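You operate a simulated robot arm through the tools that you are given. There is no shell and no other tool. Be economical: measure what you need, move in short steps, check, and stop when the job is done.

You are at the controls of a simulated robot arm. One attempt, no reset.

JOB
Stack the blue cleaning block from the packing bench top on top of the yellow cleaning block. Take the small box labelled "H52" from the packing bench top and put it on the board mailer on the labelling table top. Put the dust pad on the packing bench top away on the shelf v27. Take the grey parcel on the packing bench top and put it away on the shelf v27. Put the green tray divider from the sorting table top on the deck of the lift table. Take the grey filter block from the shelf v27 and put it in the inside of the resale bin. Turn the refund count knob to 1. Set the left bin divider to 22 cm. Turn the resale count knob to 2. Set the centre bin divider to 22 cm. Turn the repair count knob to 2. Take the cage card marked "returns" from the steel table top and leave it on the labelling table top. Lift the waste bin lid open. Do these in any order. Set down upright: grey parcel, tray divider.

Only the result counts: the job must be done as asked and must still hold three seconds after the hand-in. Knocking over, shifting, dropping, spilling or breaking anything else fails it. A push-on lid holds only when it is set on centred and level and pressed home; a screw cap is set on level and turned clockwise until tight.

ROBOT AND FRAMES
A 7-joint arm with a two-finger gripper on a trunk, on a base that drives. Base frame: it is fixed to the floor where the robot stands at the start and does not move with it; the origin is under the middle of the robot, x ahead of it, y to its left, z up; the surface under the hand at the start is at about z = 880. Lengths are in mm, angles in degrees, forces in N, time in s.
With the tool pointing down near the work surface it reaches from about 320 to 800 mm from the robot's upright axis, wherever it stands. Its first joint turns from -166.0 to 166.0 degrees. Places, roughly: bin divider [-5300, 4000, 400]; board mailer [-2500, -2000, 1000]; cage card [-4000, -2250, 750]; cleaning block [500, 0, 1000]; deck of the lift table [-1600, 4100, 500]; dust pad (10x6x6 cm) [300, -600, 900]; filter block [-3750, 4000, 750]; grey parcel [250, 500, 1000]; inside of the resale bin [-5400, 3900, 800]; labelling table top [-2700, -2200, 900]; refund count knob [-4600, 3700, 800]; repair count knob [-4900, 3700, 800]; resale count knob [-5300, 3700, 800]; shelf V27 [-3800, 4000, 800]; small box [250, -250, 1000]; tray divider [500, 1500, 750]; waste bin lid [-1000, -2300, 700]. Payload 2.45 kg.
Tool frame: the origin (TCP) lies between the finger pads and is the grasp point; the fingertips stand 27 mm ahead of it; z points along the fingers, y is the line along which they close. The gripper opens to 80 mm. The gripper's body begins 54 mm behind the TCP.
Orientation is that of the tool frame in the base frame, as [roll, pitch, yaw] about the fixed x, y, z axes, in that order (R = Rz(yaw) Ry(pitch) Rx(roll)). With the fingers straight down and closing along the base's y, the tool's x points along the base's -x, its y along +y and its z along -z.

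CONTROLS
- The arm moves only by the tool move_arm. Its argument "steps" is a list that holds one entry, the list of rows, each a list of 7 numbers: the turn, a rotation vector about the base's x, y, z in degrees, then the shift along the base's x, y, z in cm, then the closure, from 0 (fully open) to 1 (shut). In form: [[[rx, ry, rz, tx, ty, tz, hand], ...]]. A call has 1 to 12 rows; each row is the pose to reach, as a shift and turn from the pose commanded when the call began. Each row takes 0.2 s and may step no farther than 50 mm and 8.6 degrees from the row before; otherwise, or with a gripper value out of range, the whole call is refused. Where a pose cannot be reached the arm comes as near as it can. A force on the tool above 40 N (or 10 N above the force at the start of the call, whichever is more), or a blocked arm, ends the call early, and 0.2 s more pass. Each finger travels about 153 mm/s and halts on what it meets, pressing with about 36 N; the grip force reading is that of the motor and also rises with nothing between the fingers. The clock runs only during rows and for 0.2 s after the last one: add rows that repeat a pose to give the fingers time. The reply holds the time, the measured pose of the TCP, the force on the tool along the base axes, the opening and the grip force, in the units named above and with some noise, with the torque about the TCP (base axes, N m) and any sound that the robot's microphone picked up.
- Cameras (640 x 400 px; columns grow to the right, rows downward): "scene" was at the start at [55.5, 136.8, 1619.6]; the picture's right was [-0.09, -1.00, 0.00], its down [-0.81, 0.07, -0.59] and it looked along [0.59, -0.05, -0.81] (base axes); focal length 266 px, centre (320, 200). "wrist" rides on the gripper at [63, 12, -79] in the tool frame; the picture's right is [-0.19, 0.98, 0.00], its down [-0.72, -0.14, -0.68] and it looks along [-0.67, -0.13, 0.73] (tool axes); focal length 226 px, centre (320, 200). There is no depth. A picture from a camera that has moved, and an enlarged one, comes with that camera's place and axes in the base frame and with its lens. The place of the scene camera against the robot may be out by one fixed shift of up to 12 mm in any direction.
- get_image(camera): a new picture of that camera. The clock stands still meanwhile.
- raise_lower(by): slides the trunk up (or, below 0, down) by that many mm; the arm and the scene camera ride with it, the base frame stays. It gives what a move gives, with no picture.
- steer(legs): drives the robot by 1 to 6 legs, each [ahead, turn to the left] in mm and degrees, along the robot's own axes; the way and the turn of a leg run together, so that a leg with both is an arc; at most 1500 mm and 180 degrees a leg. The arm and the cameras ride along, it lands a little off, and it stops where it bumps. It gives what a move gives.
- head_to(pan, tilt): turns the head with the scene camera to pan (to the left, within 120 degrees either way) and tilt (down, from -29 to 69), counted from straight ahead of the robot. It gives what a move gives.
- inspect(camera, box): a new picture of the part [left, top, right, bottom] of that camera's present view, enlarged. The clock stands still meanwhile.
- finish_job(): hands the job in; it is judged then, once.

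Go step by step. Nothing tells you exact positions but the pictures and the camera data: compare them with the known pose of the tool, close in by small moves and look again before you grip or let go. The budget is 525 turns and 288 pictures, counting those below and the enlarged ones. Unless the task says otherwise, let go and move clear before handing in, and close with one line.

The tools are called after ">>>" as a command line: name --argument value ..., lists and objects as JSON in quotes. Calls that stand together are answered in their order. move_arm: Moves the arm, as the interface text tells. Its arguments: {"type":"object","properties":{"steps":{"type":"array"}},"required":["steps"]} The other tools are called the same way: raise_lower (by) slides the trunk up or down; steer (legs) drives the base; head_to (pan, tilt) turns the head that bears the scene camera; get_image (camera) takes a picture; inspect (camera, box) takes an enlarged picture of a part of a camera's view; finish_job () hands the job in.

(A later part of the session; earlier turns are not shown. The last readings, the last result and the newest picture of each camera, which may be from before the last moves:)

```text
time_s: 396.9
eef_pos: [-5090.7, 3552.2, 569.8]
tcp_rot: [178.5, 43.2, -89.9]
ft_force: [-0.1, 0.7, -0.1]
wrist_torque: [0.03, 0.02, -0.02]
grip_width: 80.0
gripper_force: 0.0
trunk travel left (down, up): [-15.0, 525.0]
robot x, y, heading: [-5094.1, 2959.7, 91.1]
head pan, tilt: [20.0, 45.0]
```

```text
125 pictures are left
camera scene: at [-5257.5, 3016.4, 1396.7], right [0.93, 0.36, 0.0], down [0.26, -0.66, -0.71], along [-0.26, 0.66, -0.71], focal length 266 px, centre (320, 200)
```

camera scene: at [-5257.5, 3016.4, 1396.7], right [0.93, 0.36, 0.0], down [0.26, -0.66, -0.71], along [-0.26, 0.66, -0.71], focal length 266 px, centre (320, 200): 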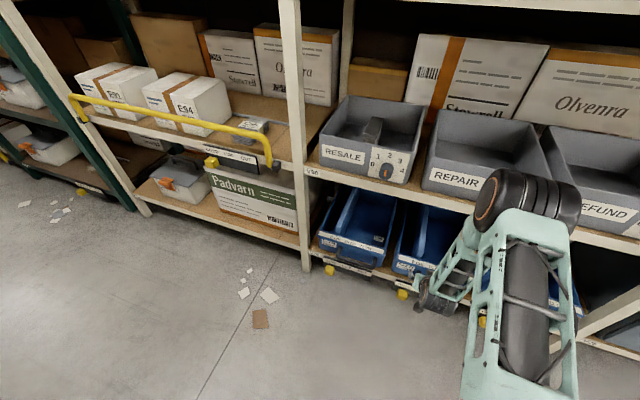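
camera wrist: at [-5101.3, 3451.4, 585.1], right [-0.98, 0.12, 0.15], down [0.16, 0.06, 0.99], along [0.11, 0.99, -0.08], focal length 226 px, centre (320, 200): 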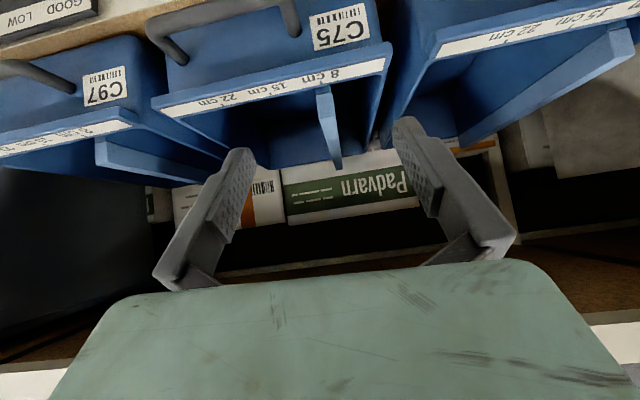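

The wrist view shows the centre divider plate clearly. I'll make the tool more vertical (≈18° tilt), drive forward 130 mm and look again.

>>> move_arm --steps '[[[-6, 0, 0, 0, 0, 1, 0], [-12, 0, 0, 0, 0, 2, 0], [-18, 0, 0, 0, 0, 3, 0], [-25, 0, 0, 0, 0, 3, 0]]]'

>>> steer --legs '[[130, 0]]'

>>> get_image --camera "wrist"

>>> get_image --camera "scene"

```text
time_s: 397.9
eef_pos: [-5089.1, 3551.6, 600.4]
tcp_rot: [178.5, 18.1, -89.8]
ft_force: [0.2, -0.2, -0.5]
wrist_torque: [0.03, 0.02, 0.02]
grip_width: 79.6
gripper_force: 0.1
trunk travel left (down, up): [-15.0, 525.0]
robot x, y, heading: [-5092.2, 2960.9, 91.2]
head pan, tilt: [20.0, 45.0]
```

```text
time_s: 399.2
eef_pos: [-5091.9, 3683.7, 599.9]
tcp_rot: [178.5, 18.2, -89.9]
ft_force: [-0.6, 0.0, -0.2]
wrist_torque: [0.01, 0.01, -0.02]
grip_width: 79.8
gripper_force: 0.1
trunk travel left (down, up): [-15.0, 525.0]
robot x, y, heading: [-5093.9, 3089.6, 90.9]
head pan, tilt: [20.0, 45.0]
```

```text
124 pictures are left
camera wrist: at [-5102.9, 3598.5, 656.3], right [-0.98, 0.17, 0.08], down [0.16, 0.47, 0.87], along [0.11, 0.86, -0.49], focal length 226 px, centre (320, 200)
```

wrist: 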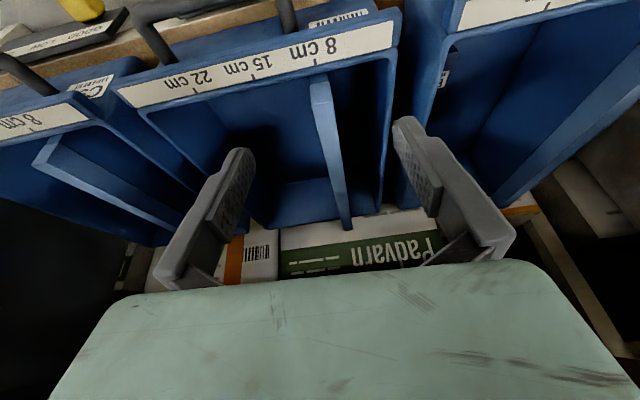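

```text
123 pictures are left
camera scene: at [-5260.1, 3147.8, 1396.7], right [0.93, 0.36, 0.0], down [0.26, -0.66, -0.71], along [-0.26, 0.66, -0.71], focal length 266 px, centre (320, 200)
```

scene: 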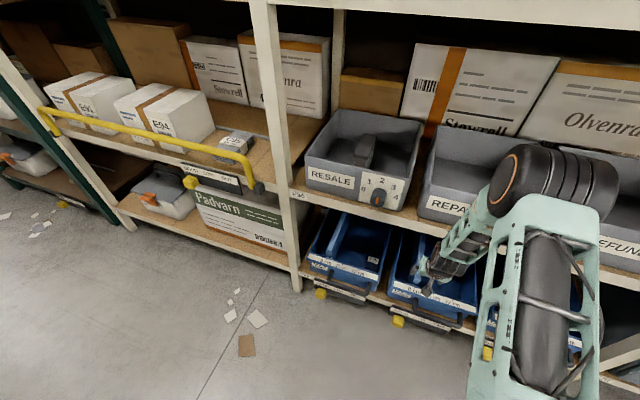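

Ticks for 8 and 22 cm are at x≈-5095 and -4956 (z≈417), the plate centred on 8. I'll descend diagonally over the rim to straddle the plate.

>>> move_arm --steps '[[[0, 0, 0, -0.1, 0.5, -4, 0], [0, 0, 0, -0.2, 1.5, -8, 0], [0, 0, 0, -0.3, 4.5, -11, 0], [0, 0, 0, -0.3, 7, -13.5, 0], [0, 0, 0, -0.3, 9, -15.5, 0]]]'

>>> get_image --camera "wrist"

```text
time_s: 400.4
eef_pos: [-5094.4, 3772.9, 444.7]
tcp_rot: [178.6, 18.3, -89.9]
ft_force: [0.2, -0.5, 0.4]
wrist_torque: [-0.02, 0.03, -0.02]
grip_width: 80.2
gripper_force: 0.0
trunk travel left (down, up): [-15.0, 525.0]
robot x, y, heading: [-5091.1, 3088.7, 90.9]
head pan, tilt: [20.0, 45.0]
```

```text
122 pictures are left
camera wrist: at [-5104.8, 3688.0, 501.2], right [-0.98, 0.17, 0.08], down [0.16, 0.47, 0.87], along [0.11, 0.86, -0.49], focal length 226 px, centre (320, 200)
```

wrist: 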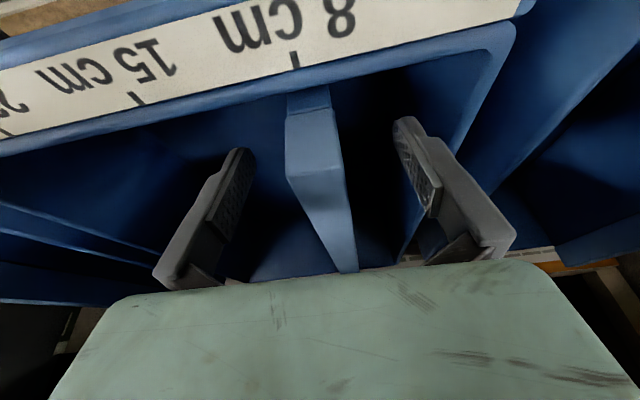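

>>> move_arm --steps '[[[0, 0, 0, 0, 1, -1.2, 0.4], [0, 0, 0, 0, 2.2, -2.6, 0.4], [0, 0, 0, 0, 2.7, -3.4, 0.4], [0, 0, 0, 0, 2.7, -3.4, 1], [0, 0, 0, 0, 2.7, -3.4, 1], [0, 0, 0, 0, 2.7, -3.4, 1]]]'

>>> get_image --camera "wrist"

```text
time_s: 401.8
eef_pos: [-5094.8, 3800.7, 411.9]
tcp_rot: [178.6, 18.2, -89.9]
ft_force: [-0.8, 1.3, -2.9]
wrist_torque: [0.08, -1.58, -0.75]
grip_width: 23.9
gripper_force: 44.5
trunk travel left (down, up): [-15.0, 525.0]
robot x, y, heading: [-5093.2, 3088.7, 91.1]
head pan, tilt: [20.0, 45.0]
```

```text
121 pictures are left
camera wrist: at [-5105.1, 3714.9, 467.3], right [-0.98, 0.17, 0.08], down [0.16, 0.47, 0.87], along [0.11, 0.86, -0.49], focal length 226 px, centre (320, 200)
```

wrist: 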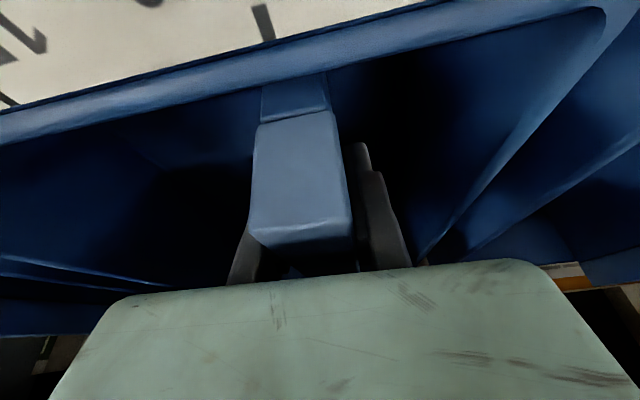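

Gripped (23.9 mm). I'll slide it +140 mm along x.

>>> move_arm --steps '[[[0, 0, 0, 1, 0, 0, 1], [0, 0, 0, 2.5, 0, 0, 1], [0, 0, 0, 4.2, 0, 0, 1], [0, 0, 0, 6, 0, 0, 1], [0, 0, 0, 8, 0, 0, 1], [0, 0, 0, 10, 0, 0, 1], [0, 0, 0, 11.8, 0, 0, 1], [0, 0, 0, 13.2, 0, 0, 1], [0, 0, 0, 14, 0, 0, 1], [0, 0, 0, 14, 0, 0, 1]]]'

>>> get_image --camera "wrist"

```text
time_s: 404.0
eef_pos: [-4954.0, 3801.6, 411.8]
tcp_rot: [178.6, 18.4, -89.9]
ft_force: [-2.6, -2.9, 13.0]
wrist_torque: [-0.05, -1.79, -0.86]
grip_width: 23.9
gripper_force: 44.6
trunk travel left (down, up): [-15.0, 525.0]
robot x, y, heading: [-5097.4, 3089.2, 91.0]
head pan, tilt: [20.0, 45.0]
```

```text
120 pictures are left
camera wrist: at [-4965.3, 3715.9, 467.0], right [-0.98, 0.17, 0.08], down [0.16, 0.47, 0.87], along [0.11, 0.87, -0.49], focal length 226 px, centre (320, 200)
```

wrist: 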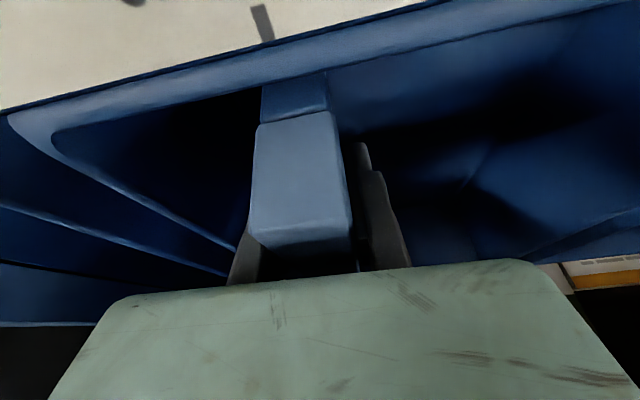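

The tick sits in the same place relative to the plate as before, so it's at 22 cm. I'll release and withdraw along the same path.

>>> move_arm --steps '[[[0, 0, 0, 0, 0, 0, 0.7], [0, 0, 0, 0, 0, 0, 0.4], [0, 0, 0, 0, 0, 0, 0.4], [0, 0, 0, 0, -1, 1.5, 0.4], [0, 0, 0, 0, -2.7, 3.4, 0.4], [0, 0, 0, 0, -5, 6, 0.4], [0, 0, 0, 0, -8, 9, 0.4], [0, 0, 0, 0, -11, 12, 0.4], [0, 0, 0, 0, -12, 16, 0.4]]]'

>>> get_image --camera "wrist"

```text
time_s: 406.0
eef_pos: [-4955.5, 3679.3, 570.5]
tcp_rot: [178.6, 18.1, -89.9]
ft_force: [-0.3, 1.3, -1.1]
wrist_torque: [0.04, -0.03, 0.01]
grip_width: 48.1
gripper_force: 0.1
trunk travel left (down, up): [-15.0, 525.0]
robot x, y, heading: [-5090.5, 3094.4, 91.1]
head pan, tilt: [20.0, 45.0]
```

```text
119 pictures are left
camera wrist: at [-4965.7, 3594.0, 625.8], right [-0.98, 0.18, 0.08], down [0.16, 0.47, 0.87], along [0.11, 0.86, -0.49], focal length 226 px, centre (320, 200)
```

wrist: 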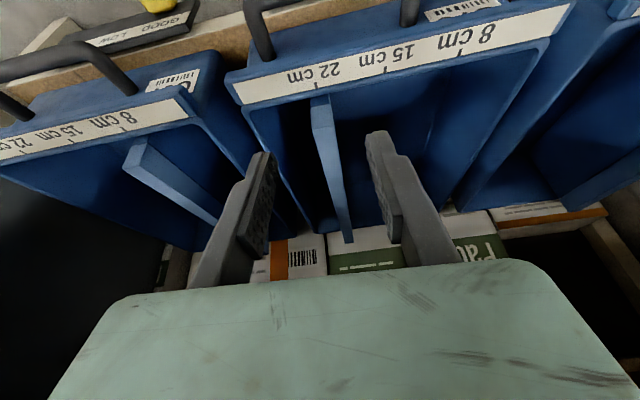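

The centre divider reads 22 cm. Now the left bin: I'll shift the robot about 310 mm to the left.

>>> steer --legs '[[-90, 0], [0, 88.9], [310, 0], [0, -90], [85, 0]]'

>>> get_image --camera "wrist"

```text
time_s: 417.2
eef_pos: [-5242.4, 3672.8, 569.8]
tcp_rot: [178.5, 18.2, -91.5]
ft_force: [1.2, -0.1, 0.4]
wrist_torque: [0.02, 0.03, -0.01]
grip_width: 47.8
gripper_force: 0.0
trunk travel left (down, up): [-15.0, 525.0]
robot x, y, heading: [-5399.2, 3087.2, 89.9]
head pan, tilt: [20.0, 45.0]
```

```text
118 pictures are left
camera wrist: at [-5254.8, 3588.2, 625.4], right [-0.98, 0.2, 0.08], down [0.17, 0.47, 0.87], along [0.14, 0.86, -0.49], focal length 226 px, centre (320, 200)
```

wrist: 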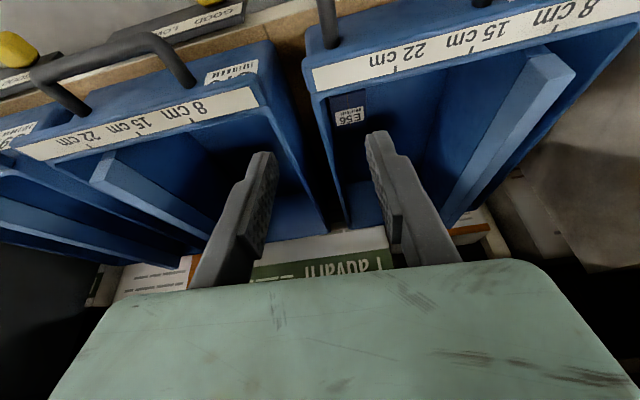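

>>> inspect --camera "wrist" --box '[300, 0, 640, 212]'

```text
1.88 times, centred on (470, 106) of wrist
camera zoom: at [-5254.8, 3588.2, 625.4], right [-0.98, 0.2, 0.08], down [0.17, 0.47, 0.87], along [0.14, 0.86, -0.49], focal length 426 px, centre (38, 377)
```

zoom: 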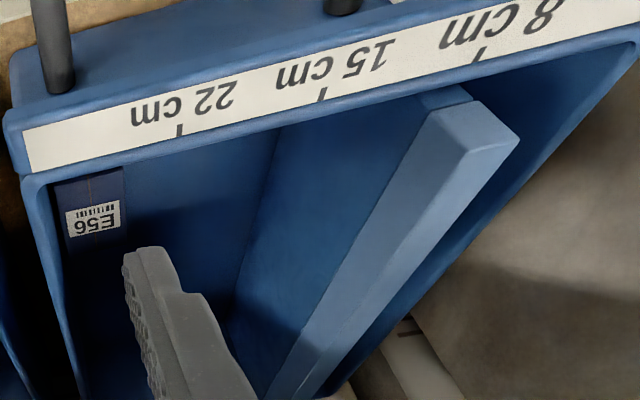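

There's a small item "E56" in the bin's right front corner, so I'll not straddle the plate; instead I'll push it from its left side with closed fingers. First go above the gap left of the plate (x≈-5492).

>>> move_arm --steps '[[[0, 0, 1.5, -4, 0, 0, 1], [0, 0, 1.5, -8.5, 0, 0, 1], [0, 0, 1.5, -13, 0, 0, 1], [0, 0, 1.5, -17.5, 0, 0, 1], [0, 0, 1.5, -22, 0, 0, 1], [0, 0, 1.5, -25, 0.5, -2, 1], [0, 0, 1.5, -25, 2, -5, 1], [0, 0, 1.5, -25, 5, -8, 1]]]'

>>> get_image --camera "wrist"

```text
time_s: 419.0
eef_pos: [-5493.6, 3721.8, 487.6]
tcp_rot: [178.6, 18.2, -90.0]
ft_force: [0.6, 0.1, 1.9]
wrist_torque: [0.0, 0.0, 0.01]
grip_width: 0.0
gripper_force: 29.8
trunk travel left (down, up): [-15.0, 525.0]
robot x, y, heading: [-5398.0, 3088.4, 89.6]
head pan, tilt: [20.0, 45.0]
```

```text
116 pictures are left
camera wrist: at [-5504.2, 3637.0, 544.7], right [-0.98, 0.18, 0.08], down [0.16, 0.47, 0.87], along [0.11, 0.86, -0.49], focal length 226 px, centre (320, 200)
```

wrist: 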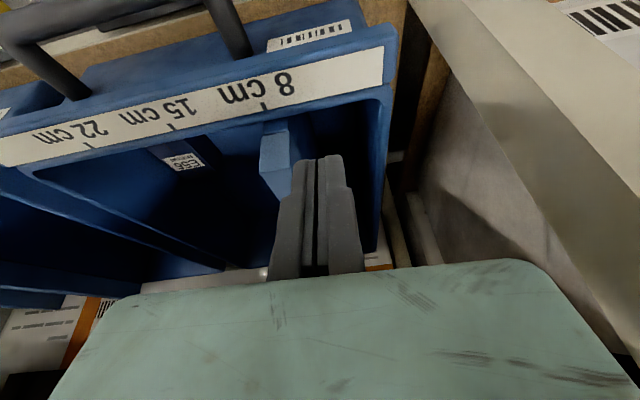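

The item lies flat on the bin's floor near the right wall (z≈311), well below my fingers. I'll lower the closed fingers into the gap left of the plate.

>>> move_arm --steps '[[[0, 0, 0, 0, 3, -2, 1], [0, 0, 0, 0.2, 6, -4.5, 1], [0, 0, 0, 0.2, 8, -7.5, 1]]]'

>>> get_image --camera "wrist"

```text
time_s: 419.8
eef_pos: [-5491.9, 3800.8, 414.0]
tcp_rot: [178.6, 18.1, -90.0]
ft_force: [-0.4, 0.0, 0.3]
wrist_torque: [0.0, 0.01, -0.01]
grip_width: 0.0
gripper_force: 30.1
trunk travel left (down, up): [-15.0, 525.0]
robot x, y, heading: [-5394.5, 3088.4, 89.8]
head pan, tilt: [20.0, 45.0]
```

```text
115 pictures are left
camera wrist: at [-5502.3, 3715.3, 470.1], right [-0.98, 0.18, 0.08], down [0.16, 0.47, 0.87], along [0.11, 0.86, -0.49], focal length 226 px, centre (320, 200)
```

wrist: 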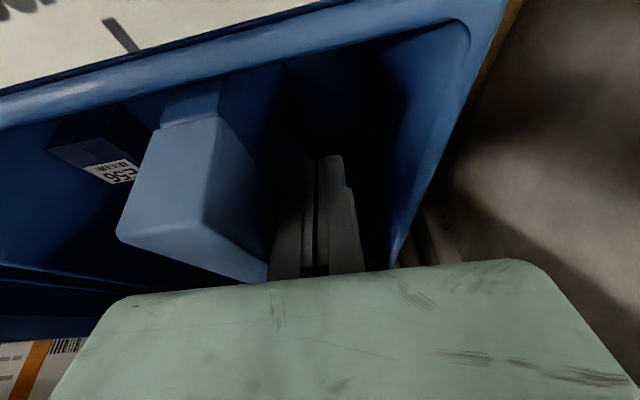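

>>> move_arm --steps '[[[0, 0, 0, 1.5, 0, 0, 1], [0, 0, 0, 3, 0, 0, 1], [0, 0, 0, 5, 0, 0, 1], [0, 0, 0, 7, 0, 0, 1], [0, 0, 0, 9, 0, 0, 1], [0, 0, 0, 11, 0, 0, 1], [0, 0, 0, 13, 0, 0, 1], [0, 0, 0, 14.4, 0, 0, 1], [0, 0, 0, 14.4, 0, 0, 1]]]'

>>> get_image --camera "wrist"

```text
time_s: 421.8
eef_pos: [-5346.0, 3801.8, 413.3]
tcp_rot: [178.6, 18.1, -90.0]
ft_force: [-0.3, -0.7, -0.3]
wrist_torque: [0.0, -0.01, 0.01]
grip_width: 0.0
gripper_force: 30.1
trunk travel left (down, up): [-15.0, 525.0]
robot x, y, heading: [-5393.2, 3091.1, 89.9]
head pan, tilt: [20.0, 45.0]
```

```text
114 pictures are left
camera wrist: at [-5356.8, 3716.9, 469.8], right [-0.98, 0.18, 0.08], down [0.16, 0.47, 0.87], along [0.11, 0.86, -0.49], focal length 226 px, centre (320, 200)
```

wrist: 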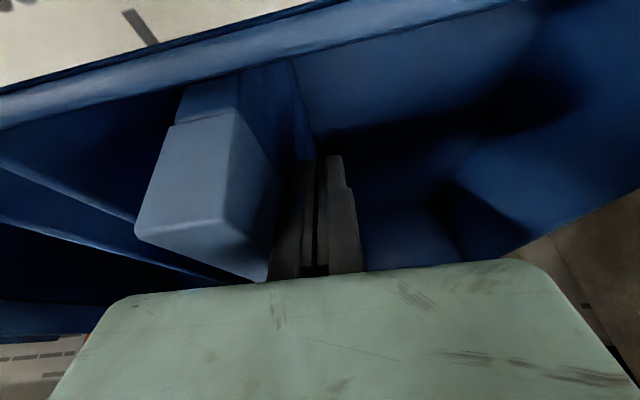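

Pushed. I'll withdraw and view from above to check the reading.

>>> move_arm --steps '[[[0, 0, 0, -0.5, 0, 0, 1], [0, 0, 0, -0.8, -1, 1.5, 1], [0, 0, 0, -0.8, -2.7, 3.4, 1], [0, 0, 0, -0.8, -5, 6, 1], [0, 0, 0, 0, -8, 9, 1], [0, 0, 0, 1, -11, 12, 1], [0, 0, 0, 2, -12, 16, 1]]]'

>>> get_image --camera "wrist"

>>> inspect --camera "wrist" --box '[200, 0, 480, 175]'

```text
time_s: 423.4
eef_pos: [-5326.3, 3682.7, 578.5]
tcp_rot: [178.6, 18.1, -90.1]
ft_force: [0.0, 0.3, 0.3]
wrist_torque: [0.0, 0.02, -0.02]
grip_width: 0.0
gripper_force: 29.5
trunk travel left (down, up): [-15.0, 525.0]
robot x, y, heading: [-5396.1, 3087.0, 89.8]
head pan, tilt: [20.0, 45.0]
```

```text
113 pictures are left
camera wrist: at [-5337.5, 3597.6, 633.2], right [-0.98, 0.18, 0.08], down [0.16, 0.47, 0.87], along [0.11, 0.86, -0.49], focal length 226 px, centre (320, 200)
```

wrist: 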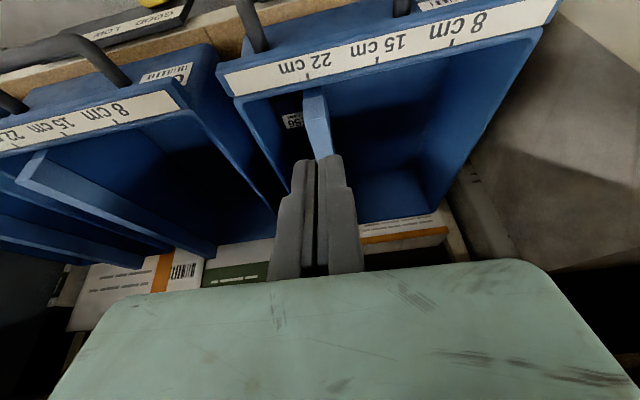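

```text
2.29 times, centred on (340, 88) of wrist
camera zoom: at [-5337.5, 3597.6, 633.2], right [-0.98, 0.18, 0.08], down [0.16, 0.47, 0.87], along [0.11, 0.86, -0.49], focal length 517 px, centre (274, 457)
```

zoom: 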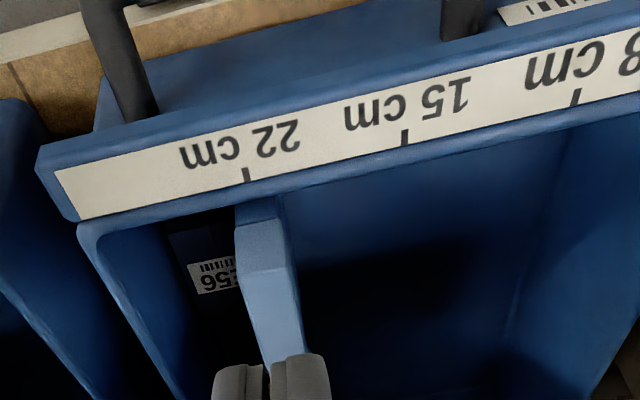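

The left divider's plate lines up with the 22 cm tick. I'll back out, straighten the tool and raise the trunk for travelling.

>>> steer --legs '[[-120, 0]]'

>>> move_arm --steps '[[[-6, 0, 0, 0, 0, 4, 0.5], [-12, 0, 0, 1, 0, 8, 0], [-18, 0, 0, 2, 0, 12, 0]]]'

>>> raise_lower --by 250

>>> steer --legs '[[0, -88], [1500, 0]]'

>>> head_to --pan 0 --tilt 20

>>> get_image --camera "scene"

```text
time_s: 424.6
eef_pos: [-5327.6, 3564.9, 576.6]
tcp_rot: [178.6, 18.2, -89.9]
ft_force: [-0.2, -0.1, 0.4]
wrist_torque: [0.01, 0.02, -0.01]
grip_width: 0.1
gripper_force: 29.4
trunk travel left (down, up): [-15.0, 525.0]
robot x, y, heading: [-5398.6, 2972.1, 89.7]
head pan, tilt: [20.0, 45.0]
```

```text
time_s: 425.4
eef_pos: [-5307.7, 3564.1, 697.1]
tcp_rot: [178.6, 0.0, -90.1]
ft_force: [-0.5, 0.1, 0.0]
wrist_torque: [0.02, 0.0, -0.01]
grip_width: 79.9
gripper_force: 0.1
trunk travel left (down, up): [-15.0, 525.0]
robot x, y, heading: [-5397.0, 2971.5, 89.5]
head pan, tilt: [20.0, 45.0]
```

```text
time_s: 428.0
eef_pos: [-5307.8, 3564.0, 947.0]
tcp_rot: [178.6, 0.2, -90.0]
ft_force: [0.0, -0.5, 0.3]
wrist_torque: [-0.03, 0.03, -0.04]
grip_width: 80.1
gripper_force: 0.0
trunk travel left (down, up): [-265.0, 275.0]
robot x, y, heading: [-5399.2, 2969.3, 89.8]
head pan, tilt: [20.0, 45.0]
```

```text
time_s: 439.1
eef_pos: [-3315.7, 3015.8, 945.8]
tcp_rot: [178.6, 0.3, -175.9]
ft_force: [-0.3, 0.2, 0.0]
wrist_torque: [0.0, 0.0, -0.01]
grip_width: 80.4
gripper_force: 0.0
trunk travel left (down, up): [-265.0, 275.0]
robot x, y, heading: [-3915.2, 3057.4, 3.9]
head pan, tilt: [20.0, 45.0]
```

```text
time_s: 440.0
eef_pos: [-3316.0, 3015.6, 947.2]
tcp_rot: [178.6, 0.2, -176.0]
ft_force: [0.3, 0.3, -1.0]
wrist_torque: [0.06, 0.02, -0.01]
grip_width: 79.9
gripper_force: 0.0
trunk travel left (down, up): [-265.0, 275.0]
robot x, y, heading: [-3913.6, 3061.3, 4.0]
head pan, tilt: [0.0, 20.0]
```

```text
111 pictures are left
camera scene: at [-3848.3, 3210.4, 1685.3], right [0.07, -1.0, 0.0], down [-0.34, -0.02, -0.94], along [0.94, 0.06, -0.34], focal length 266 px, centre (320, 200)
```

scene: 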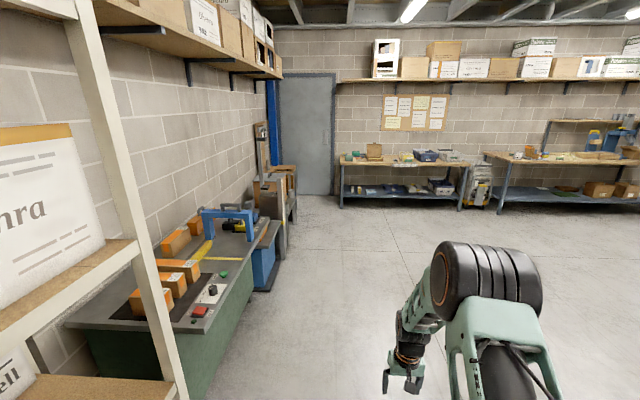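

The sorting table is straight ahead right of the door, the packing bench beyond it. I'll drive to the sorting table for the green tray divider.

>>> steer --legs '[[0, -26.3], [1500, 0], [1500, 0], [1000, 0], [0, 22]]'

>>> head_to --pan 15 --tilt 45

>>> get_image --camera "scene"

```text
time_s: 461.8
eef_pos: [353.3, 1419.7, 946.9]
tcp_rot: [178.7, 0.2, 179.8]
ft_force: [-0.5, -0.9, -0.1]
wrist_torque: [-0.02, -0.02, 0.05]
grip_width: 80.0
gripper_force: 0.0
trunk travel left (down, up): [-265.0, 275.0]
robot x, y, heading: [-238.1, 1507.9, -0.2]
head pan, tilt: [0.0, 20.0]
```

```text
time_s: 462.6
eef_pos: [352.7, 1419.8, 945.7]
tcp_rot: [178.6, 0.2, 179.9]
ft_force: [-0.2, -0.3, -0.3]
wrist_torque: [0.01, -0.01, 0.0]
grip_width: 80.0
gripper_force: 0.0
trunk travel left (down, up): [-265.0, 275.0]
robot x, y, heading: [-239.6, 1511.0, -0.3]
head pan, tilt: [15.0, 45.0]
```

```text
110 pictures are left
camera scene: at [-177.3, 1675.3, 1646.7], right [0.25, -0.97, 0.0], down [-0.68, -0.18, -0.71], along [0.68, 0.18, -0.71], focal length 266 px, centre (320, 200)
```

scene: 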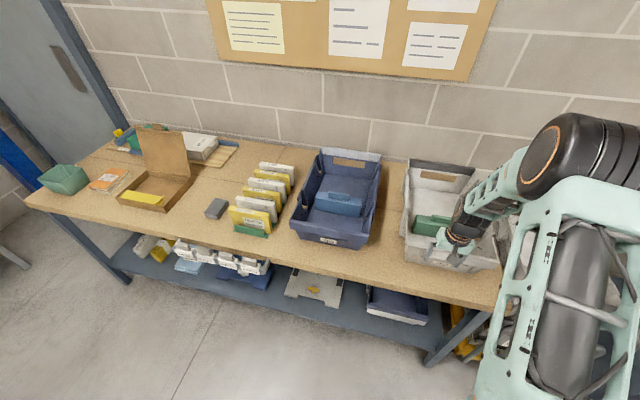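

>>> inspect --camera "scene" --box '[200, 130, 520, 330]'

>>> get_image --camera "wrist"

```text
2.00 times, centred on (360, 230) of scene
camera zoom: at [-177.3, 1675.3, 1646.7], right [0.25, -0.97, 0.0], down [-0.68, -0.18, -0.71], along [0.68, 0.18, -0.71], focal length 532 px, centre (240, 140)
```

zoom: 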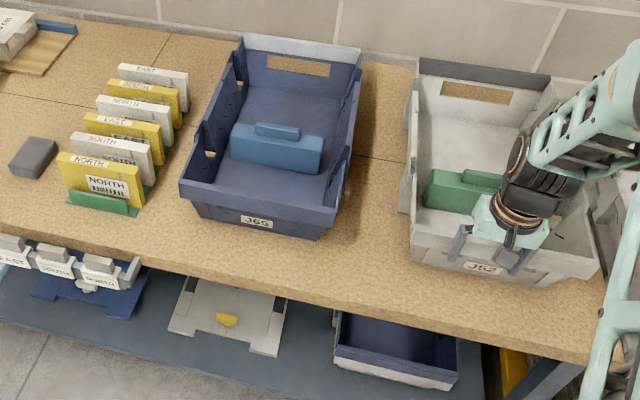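

```text
108 pictures are left
camera wrist: at [289.9, 1430.5, 1026.0], right [0.2, 0.98, 0.03], down [0.72, -0.16, 0.68], along [0.67, -0.12, -0.73], focal length 226 px, centre (320, 200)
```

wrist: 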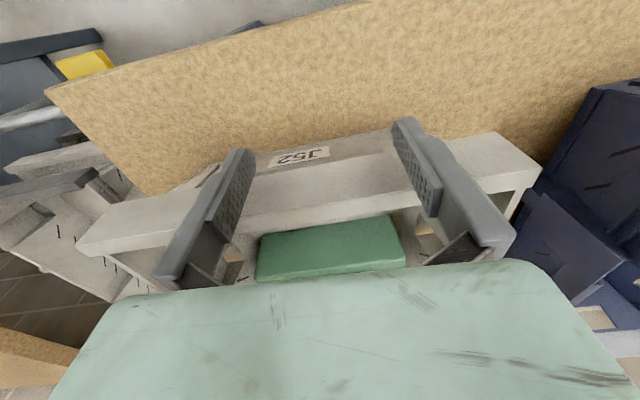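

The green divider stands in the grey tray J52 with a grip on top. I'll raise the hand, turn it 90° to close along x, and look from above.

>>> move_arm --steps '[[[0, 0, 8.2, 0, 0, 2, 0], [0, 0, 16.4, 0, 0, 4, 0], [0, 0, 24.6, 1, 0, 6, 0], [0, 0, 32.8, 2, 0, 8, 0], [0, 0, 41, 3, 0, 10, 0], [0, 0, 49.2, 5, 0, 11, 0], [0, 0, 57.4, 7, 0, 11, 0], [0, 0, 65.6, 9, 0, 11, 0], [0, 0, 73.8, 11, 0, 11, 0], [0, 0, 82, 13, 0, 11, 0], [0, 0, 90, 15, 0, 11, 0]]]'

>>> get_image --camera "wrist"

>>> inspect --camera "scene" --box '[360, 130, 600, 280]'

```text
time_s: 465.1
eef_pos: [503.8, 1419.5, 1057.4]
tcp_rot: [178.5, 0.3, -90.1]
ft_force: [-1.1, -0.1, -1.0]
wrist_torque: [0.0, 0.0, 0.01]
grip_width: 80.0
gripper_force: 0.1
trunk travel left (down, up): [-265.0, 275.0]
robot x, y, heading: [-239.2, 1512.6, -0.3]
head pan, tilt: [15.0, 45.0]
```

```text
107 pictures are left
camera wrist: at [492.1, 1356.0, 1136.4], right [-0.98, 0.19, 0.03], down [0.16, 0.72, 0.68], along [0.11, 0.67, -0.73], focal length 226 px, centre (320, 200)
```

wrist: 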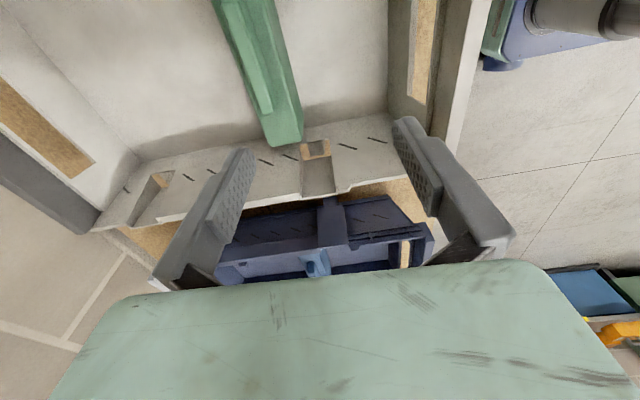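

```text
2.67 times, centred on (480, 205) of scene
camera zoom: at [-176.9, 1675.4, 1646.6], right [0.25, -0.97, 0.0], down [-0.68, -0.18, -0.71], along [0.68, 0.18, -0.71], focal length 709 px, centre (-107, 187)
```

zoom: 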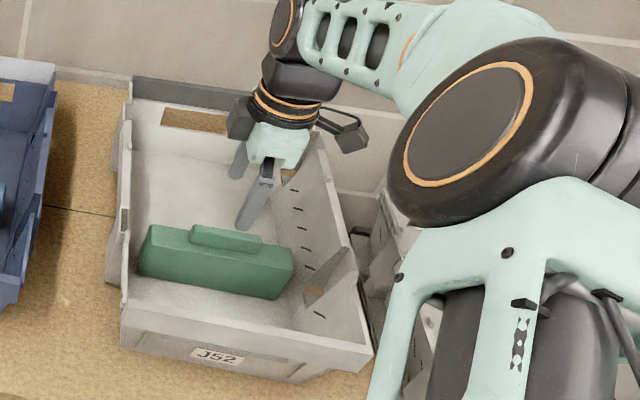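

The divider's body is about 200 mm long and ~50 mm thick, top z≈870, centred near [555,1388]. I'll go above it and look again.

>>> move_arm --steps '[[[0, 0, 0, 2.5, -1.5, -1, 0], [0, -1.5, 0, 5, -3.2, -3, 0], [0, -1.5, 0, 5, -3.2, -6, 0]]]'

>>> get_image --camera "wrist"

>>> inspect --camera "scene" --box '[360, 130, 600, 280]'

```text
time_s: 465.9
eef_pos: [553.3, 1387.9, 996.5]
tcp_rot: [-180.0, 0.3, -90.2]
ft_force: [0.2, -0.4, 0.2]
wrist_torque: [0.01, 0.0, 0.0]
grip_width: 80.0
gripper_force: 0.1
trunk travel left (down, up): [-265.0, 275.0]
robot x, y, heading: [-238.2, 1509.5, -0.4]
head pan, tilt: [15.0, 45.0]
```

```text
105 pictures are left
camera wrist: at [539.6, 1324.1, 1074.8], right [-0.98, 0.2, 0.0], down [0.14, 0.72, 0.68], along [0.13, 0.67, -0.73], focal length 226 px, centre (320, 200)
```

wrist: 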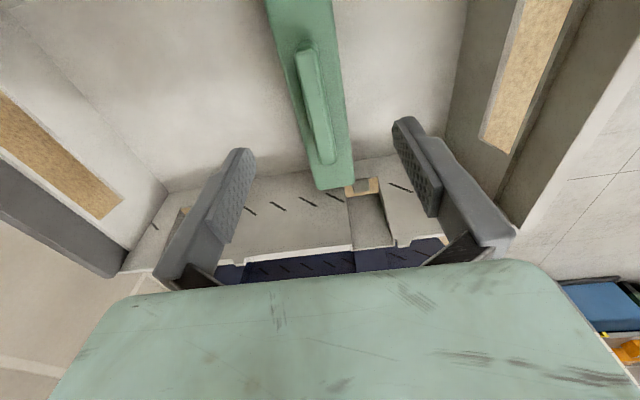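

```text
2.67 times, centred on (480, 205) of scene
camera zoom: at [-177.4, 1675.1, 1646.7], right [0.25, -0.97, 0.0], down [-0.68, -0.18, -0.71], along [0.68, 0.18, -0.71], focal length 709 px, centre (-107, 187)
```

zoom: 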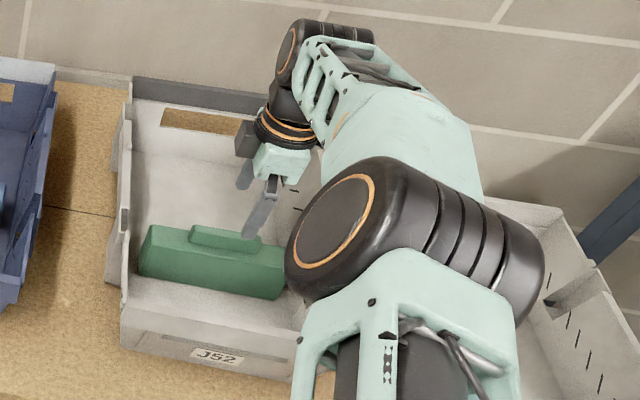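

Well aligned: centre at about [555,1391]. I'll descend, straddle the body, and grip.

>>> move_arm --steps '[[[0, 0, 0, 0.2, 0.3, -4, 0], [0, 0, 0, 0.2, 0.3, -8, 0], [0, 0, 0, 0.2, 0.3, -11.5, 0], [0, 0, 0, 0.2, 0.3, -13.8, 0]]]'

>>> get_image --camera "wrist"

```text
time_s: 466.9
eef_pos: [544.5, 1390.2, 860.1]
tcp_rot: [-179.9, 0.2, -90.2]
ft_force: [0.2, 0.0, -0.4]
wrist_torque: [0.0, -0.02, -0.01]
grip_width: 80.1
gripper_force: 0.1
out of reach, approached as far as the arm can: row 3, 4
trunk travel left (down, up): [-265.0, 275.0]
robot x, y, heading: [-241.5, 1509.3, -0.3]
head pan, tilt: [15.0, 45.0]
```

```text
103 pictures are left
camera wrist: at [530.0, 1326.8, 939.3], right [-0.98, 0.2, 0.0], down [0.14, 0.72, 0.68], along [0.14, 0.67, -0.73], focal length 226 px, centre (320, 200)
```

wrist: 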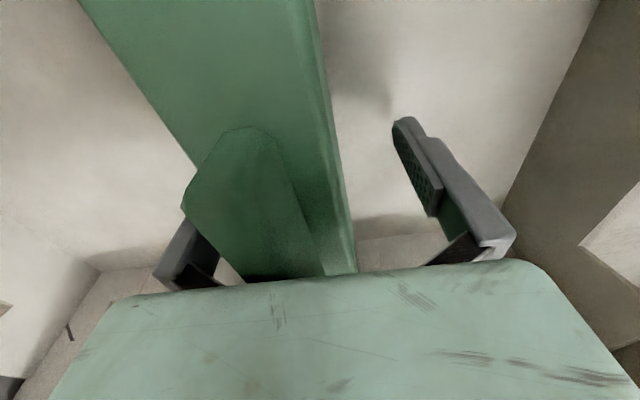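

The fingers straddle it but I'm 11 mm short in x. I'll nudge the base forward 12 mm and grip.

>>> steer --legs '[[12, 0]]'

>>> move_arm --steps '[[[0, 0, 0, 0, 0, 0, 0.3], [0, 0, 0, 0, 0, 0, 0.6], [0, 0, 0, 0, 0, 0, 1], [0, 0, 0, 0, 0, 0, 1], [0, 0, 0, 0, 0, 0.5, 1], [0, 0, 0, 0, 0, 1.5, 1]]]'

>>> get_image --camera "wrist"

```text
time_s: 467.6
eef_pos: [555.6, 1390.3, 859.8]
tcp_rot: [-179.9, 0.2, -90.3]
ft_force: [0.5, 0.0, -0.7]
wrist_torque: [-0.01, 0.04, 0.04]
grip_width: 80.1
gripper_force: 0.1
trunk travel left (down, up): [-265.0, 275.0]
robot x, y, heading: [-224.5, 1511.1, -0.4]
head pan, tilt: [15.0, 45.0]
```

```text
time_s: 469.0
eef_pos: [555.1, 1389.7, 875.4]
tcp_rot: [179.9, 0.2, -90.3]
ft_force: [0.3, -0.2, -0.9]
wrist_torque: [0.0, 0.01, 0.01]
grip_width: 43.0
gripper_force: 35.8
trunk travel left (down, up): [-265.0, 275.0]
robot x, y, heading: [-229.1, 1511.0, -0.3]
head pan, tilt: [15.0, 45.0]
```

```text
102 pictures are left
camera wrist: at [542.5, 1326.7, 953.9], right [-0.98, 0.2, 0.0], down [0.14, 0.72, 0.68], along [0.13, 0.67, -0.73], focal length 226 px, centre (320, 200)
```

wrist: 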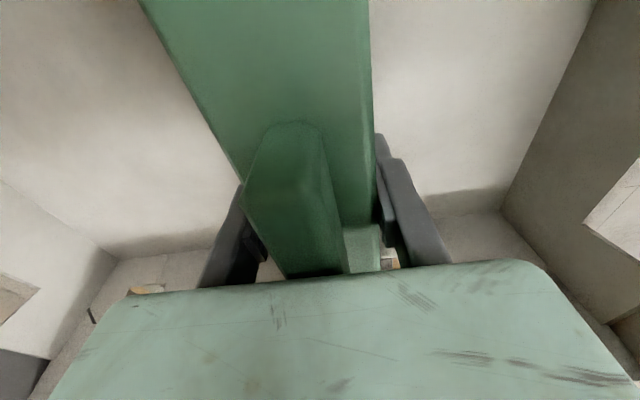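

Gripped (43 mm). Lift straight out of the tray.

>>> move_arm --steps '[[[0, 0, 0, 0, 0, 2, 1], [0, 0, 0, 0, 0, 5, 1], [0, 0, 0, 0, 0, 9, 1], [0, 0, 0, 0, 0, 13, 1], [0, 0, 0, 0, 0, 17, 1], [0, 0, 0, -1, 0, 21, 1]]]'

>>> inspect --camera "scene" --box '[320, 90, 600, 265]'

```text
time_s: 470.4
eef_pos: [544.9, 1392.0, 1086.4]
tcp_rot: [-179.8, 0.2, -90.2]
ft_force: [-0.1, -1.0, -1.1]
wrist_torque: [-0.03, -0.02, 0.0]
grip_width: 43.3
gripper_force: 36.3
trunk travel left (down, up): [-265.0, 275.0]
robot x, y, heading: [-227.5, 1512.3, -0.3]
head pan, tilt: [15.0, 45.0]
```

```text
2.29 times, centred on (460, 178) of scene
camera zoom: at [-165.1, 1675.3, 1646.8], right [0.25, -0.97, 0.0], down [-0.68, -0.18, -0.71], along [0.68, 0.18, -0.71], focal length 608 px, centre (0, 251)
```

zoom: 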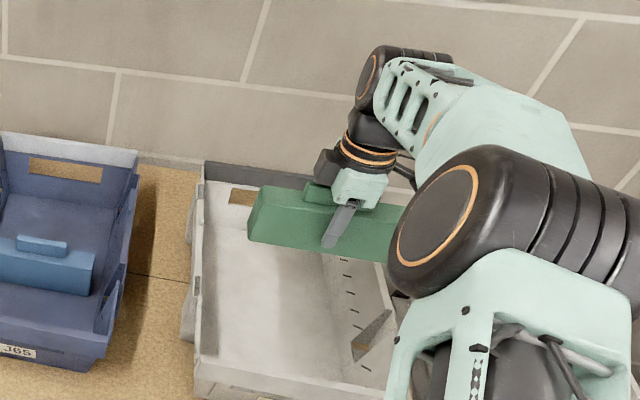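

Held. I'll back off and head for the lift table.

>>> steer --legs '[[-500, 0]]'

>>> move_arm --steps '[[[0, 0, 0, -4, 0, 0, 1], [0, 0, 0, -8, 1, 0, 1], [0, 0, 0, -12, 2, 0, 1], [0, 0, 0, -16, 3, 0, 1], [0, 0, 0, -20, 4, 0, 1]]]'

>>> steer --legs '[[0, 117], [1450, 0], [0, -27]]'

>>> head_to --pan 0 --tilt 30

>>> get_image --camera "scene"

```text
time_s: 473.3
eef_pos: [48.0, 1396.6, 1086.4]
tcp_rot: [-180.0, 0.2, -90.1]
ft_force: [-0.7, 0.4, -1.0]
wrist_torque: [-0.03, -0.03, -0.03]
grip_width: 43.5
gripper_force: 35.7
trunk travel left (down, up): [-265.0, 275.0]
robot x, y, heading: [-723.9, 1515.5, -0.1]
head pan, tilt: [15.0, 45.0]
```

```text
time_s: 474.5
eef_pos: [-151.1, 1435.8, 1087.6]
tcp_rot: [-179.9, 0.3, -90.0]
ft_force: [-0.2, -0.7, -1.3]
wrist_torque: [-0.05, -0.01, 0.0]
grip_width: 43.3
gripper_force: 35.9
trunk travel left (down, up): [-265.0, 275.0]
robot x, y, heading: [-727.9, 1509.8, 0.0]
head pan, tilt: [15.0, 45.0]
```

```text
time_s: 488.4
eef_pos: [-1417.9, 3385.5, 1085.0]
tcp_rot: [-179.9, 0.2, 3.6]
ft_force: [-0.3, 0.6, -2.2]
wrist_torque: [0.02, 0.02, 0.03]
grip_width: 43.2
gripper_force: 35.7
trunk travel left (down, up): [-265.0, 275.0]
robot x, y, heading: [-1462.8, 2808.4, 93.3]
head pan, tilt: [15.0, 45.0]
```

```text
time_s: 489.2
eef_pos: [-1419.0, 3385.9, 1084.6]
tcp_rot: [-179.9, 0.2, 3.6]
ft_force: [-0.9, 0.2, -1.4]
wrist_torque: [-0.02, -0.02, 0.0]
grip_width: 43.3
gripper_force: 35.3
trunk travel left (down, up): [-265.0, 275.0]
robot x, y, heading: [-1458.5, 2809.7, 93.6]
head pan, tilt: [0.0, 30.0]
```

```text
100 pictures are left
camera scene: at [-1602.5, 2874.2, 1669.2], right [1.0, 0.06, 0.0], down [0.03, -0.5, -0.87], along [-0.05, 0.86, -0.5], focal length 266 px, centre (320, 200)
```

scene: 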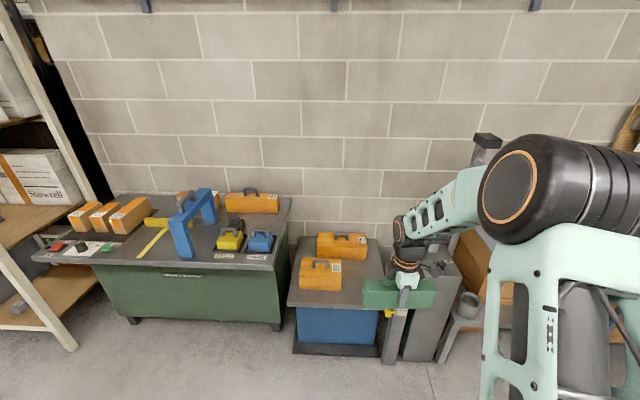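

The lift table's grey deck (z≈500) spans x≈-1813…-1300, y≈3796…4355, with two orange toolboxes. The right side is free; I'll place the divider there with its length along y. Drive nearer and turn the hand.

>>> steer --legs '[[0, -3.4], [400, 0]]'

>>> move_arm --steps '[[[0, 0, -8.2, 0, 0, 0, 1], [0, 0, -16.4, 0, 0, 0, 1], [0, 0, -24.6, 0, 0, 0, 1], [0, 0, -32.8, 0, 0, 0, 1], [0, 0, -41, 0, 0, 0, 1], [0, 0, -49.2, 0, 0, 0, 1], [0, 0, -57.4, 0, 0, 0, 1], [0, 0, -65.6, 0, 0, 0, 1], [0, 0, -73.8, 0, 0, 0, 1], [0, 0, -82, 0, 0, 0, 1], [0, 0, -90, 0, 0, 0, 1]]]'

>>> get_image --camera "scene"

>>> get_image --camera "wrist"

```text
time_s: 492.1
eef_pos: [-1379.5, 3786.6, 1084.5]
tcp_rot: [-179.9, 0.1, -0.2]
ft_force: [0.1, 0.6, -1.6]
wrist_torque: [0.01, -0.02, 0.03]
grip_width: 43.3
gripper_force: 36.1
trunk travel left (down, up): [-265.0, 275.0]
robot x, y, heading: [-1458.1, 3211.9, 89.5]
head pan, tilt: [0.0, 30.0]
```

```text
time_s: 494.5
eef_pos: [-1379.2, 3785.5, 1085.4]
tcp_rot: [-179.9, 0.1, -90.3]
ft_force: [-0.3, 0.2, -1.5]
wrist_torque: [-0.02, -0.01, 0.0]
grip_width: 43.4
gripper_force: 35.7
trunk travel left (down, up): [-265.0, 275.0]
robot x, y, heading: [-1458.4, 3215.7, 89.6]
head pan, tilt: [0.0, 30.0]
```

```text
99 pictures are left
camera scene: at [-1596.5, 3287.5, 1669.3], right [1.0, -0.01, 0.0], down [0.0, -0.5, -0.87], along [0.01, 0.87, -0.5], focal length 266 px, centre (320, 200)
```

scene: 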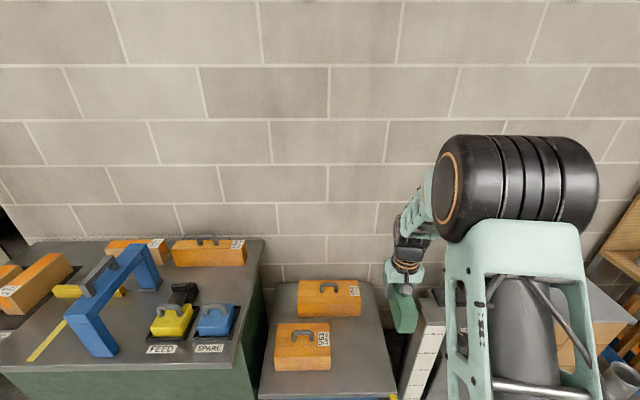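

```text
98 pictures are left
camera wrist: at [-1392.5, 3722.0, 1163.8], right [-0.98, 0.2, 0.0], down [0.14, 0.71, 0.68], along [0.14, 0.67, -0.73], focal length 226 px, centre (320, 200)
```

wrist: 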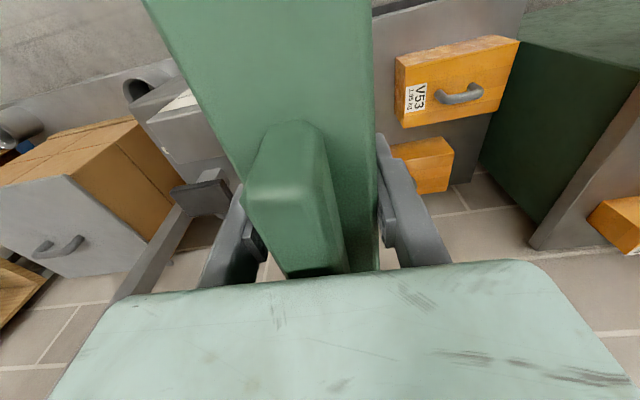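

The deck's right part (x -1530…-1272) is free. I'll drive 110 mm closer, lower the trunk and move over [-1405,3960].

>>> steer --legs '[[110, 0]]'

>>> raise_lower --by -255

>>> move_arm --steps '[[[0, 0, 0, -1, 2, -2, 1], [0, 0, 0, -2.6, 5, -5, 1], [0, 0, 0, -2.6, 7, -9, 1], [0, 0, 0, -2.6, 7, -13, 1]]]'

>>> get_image --camera "scene"

>>> get_image --camera "wrist"

```text
time_s: 495.7
eef_pos: [-1379.4, 3894.0, 1084.6]
tcp_rot: [-180.0, 0.2, -90.3]
ft_force: [-0.2, -0.2, -1.6]
wrist_torque: [-0.02, 0.02, 0.02]
grip_width: 43.1
gripper_force: 35.9
trunk travel left (down, up): [-265.0, 275.0]
robot x, y, heading: [-1464.6, 3323.4, 89.5]
head pan, tilt: [0.0, 30.0]
```

```text
time_s: 498.3
eef_pos: [-1378.7, 3893.4, 830.2]
tcp_rot: [-179.9, 0.3, -90.3]
ft_force: [-1.0, -0.5, -1.2]
wrist_torque: [0.02, 0.0, -0.03]
grip_width: 43.3
gripper_force: 35.7
trunk travel left (down, up): [-10.0, 530.0]
robot x, y, heading: [-1456.5, 3320.3, 89.5]
head pan, tilt: [0.0, 30.0]
```

```text
time_s: 499.3
eef_pos: [-1405.4, 3964.5, 699.6]
tcp_rot: [-179.9, 0.2, -90.3]
ft_force: [-0.8, 0.6, -1.3]
wrist_torque: [0.01, -0.01, -0.01]
grip_width: 43.1
gripper_force: 36.2
trunk travel left (down, up): [-10.0, 530.0]
robot x, y, heading: [-1460.4, 3317.3, 89.6]
head pan, tilt: [0.0, 30.0]
```

```text
97 pictures are left
camera scene: at [-1595.7, 3394.8, 1414.2], right [1.0, -0.01, 0.0], down [0.0, -0.5, -0.87], along [0.01, 0.87, -0.5], focal length 266 px, centre (320, 200)
```

scene: 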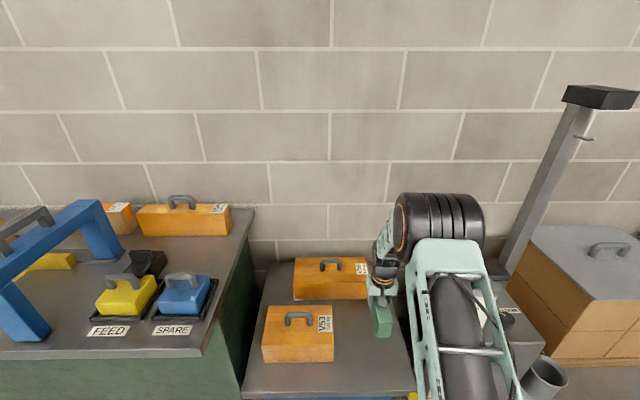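

```text
96 pictures are left
camera wrist: at [-1419.3, 3900.4, 778.1], right [-0.98, 0.2, 0.0], down [0.14, 0.72, 0.68], along [0.13, 0.67, -0.73], focal length 226 px, centre (320, 200)
```

wrist: 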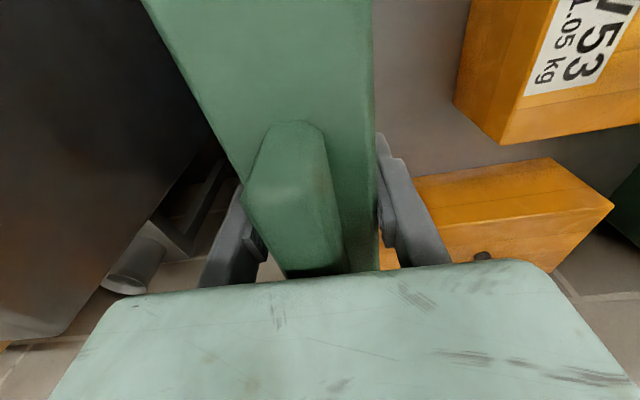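

Clear space below. I'll lower until contact.

>>> move_arm --steps '[[[0, 0, 0, 0, 0, -3, 1], [0, 0, 0, 0, 0, -5, 1], [0, 0, 0, 0, 0, -6.5, 1], [0, 0, 0, 0, 0, -7.5, 1], [0, 0, 0, 0, 0, -8.5, 1], [0, 0, 0, 0, 0, -9.5, 1], [0, 0, 0, 0, 0, -10.5, 1], [0, 0, 0, 0, 0, -11.5, 1], [0, 0, 0, 0, 0, -12.5, 1]]]'

>>> get_image --camera "scene"

```text
time_s: 501.3
eef_pos: [-1405.1, 3963.3, 574.1]
tcp_rot: [-179.9, 0.1, -90.0]
ft_force: [-0.6, 0.0, -1.4]
wrist_torque: [-0.02, -0.01, 0.0]
grip_width: 43.2
gripper_force: 35.8
trunk travel left (down, up): [-10.0, 530.0]
robot x, y, heading: [-1455.8, 3320.3, 89.5]
head pan, tilt: [0.0, 30.0]
```

```text
95 pictures are left
camera scene: at [-1595.7, 3394.9, 1414.3], right [1.0, -0.01, 0.0], down [0.0, -0.5, -0.87], along [0.01, 0.87, -0.5], focal length 266 px, centre (320, 200)
```

scene: 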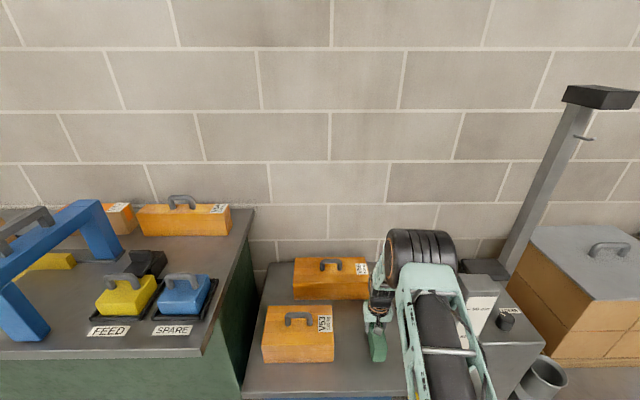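

>>> move_arm --steps '[[[0, 0, 0, 0, 0, -1, 1], [0, 0, 0, 0, 0, -2, 1], [0, 0, 0, 0, 0, -3, 1], [0, 0, 0, 0, 0, -3.8, 1], [0, 0, 0, 0, 0, -4.6, 1], [0, 0, 0, 0, 0, -5.4, 1], [0, 0, 0, 0, 0, -6.2, 1], [0, 0, 0, 0, 0, -7, 1], [0, 0, 0, 0, 0, -7.8, 1]]]'

>>> inspect --camera "scene" --box '[240, 230, 480, 380]'

```text
time_s: 502.1
eef_pos: [-1405.7, 3965.9, 551.9]
tcp_rot: [-179.8, 0.4, -90.1]
ft_force: [0.4, 0.0, 19.3]
wrist_torque: [-1.37, 0.11, -0.01]
grip_width: 43.3
gripper_force: 36.0
trunk travel left (down, up): [-10.0, 530.0]
robot x, y, heading: [-1458.4, 3318.9, 89.6]
head pan, tilt: [0.0, 30.0]
stopped in row 4: the force on the tool passed its limit at 45 N (the readings are from after the stop); the commanded pose is now the measured one
```

```text
2.67 times, centred on (360, 305) of scene
camera zoom: at [-1595.8, 3393.3, 1414.5], right [1.0, -0.01, 0.0], down [0.0, -0.5, -0.87], along [0.01, 0.87, -0.5], focal length 709 px, centre (213, -80)
```

zoom: 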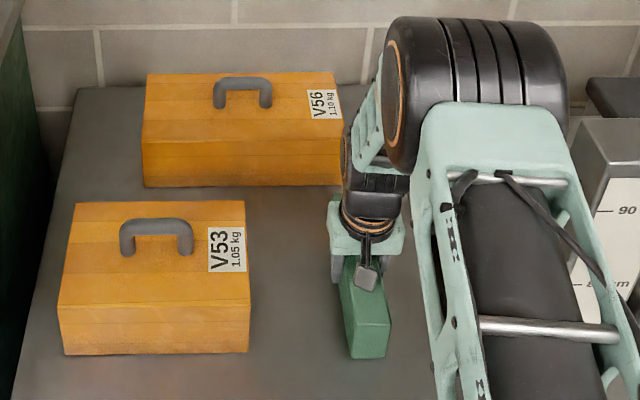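

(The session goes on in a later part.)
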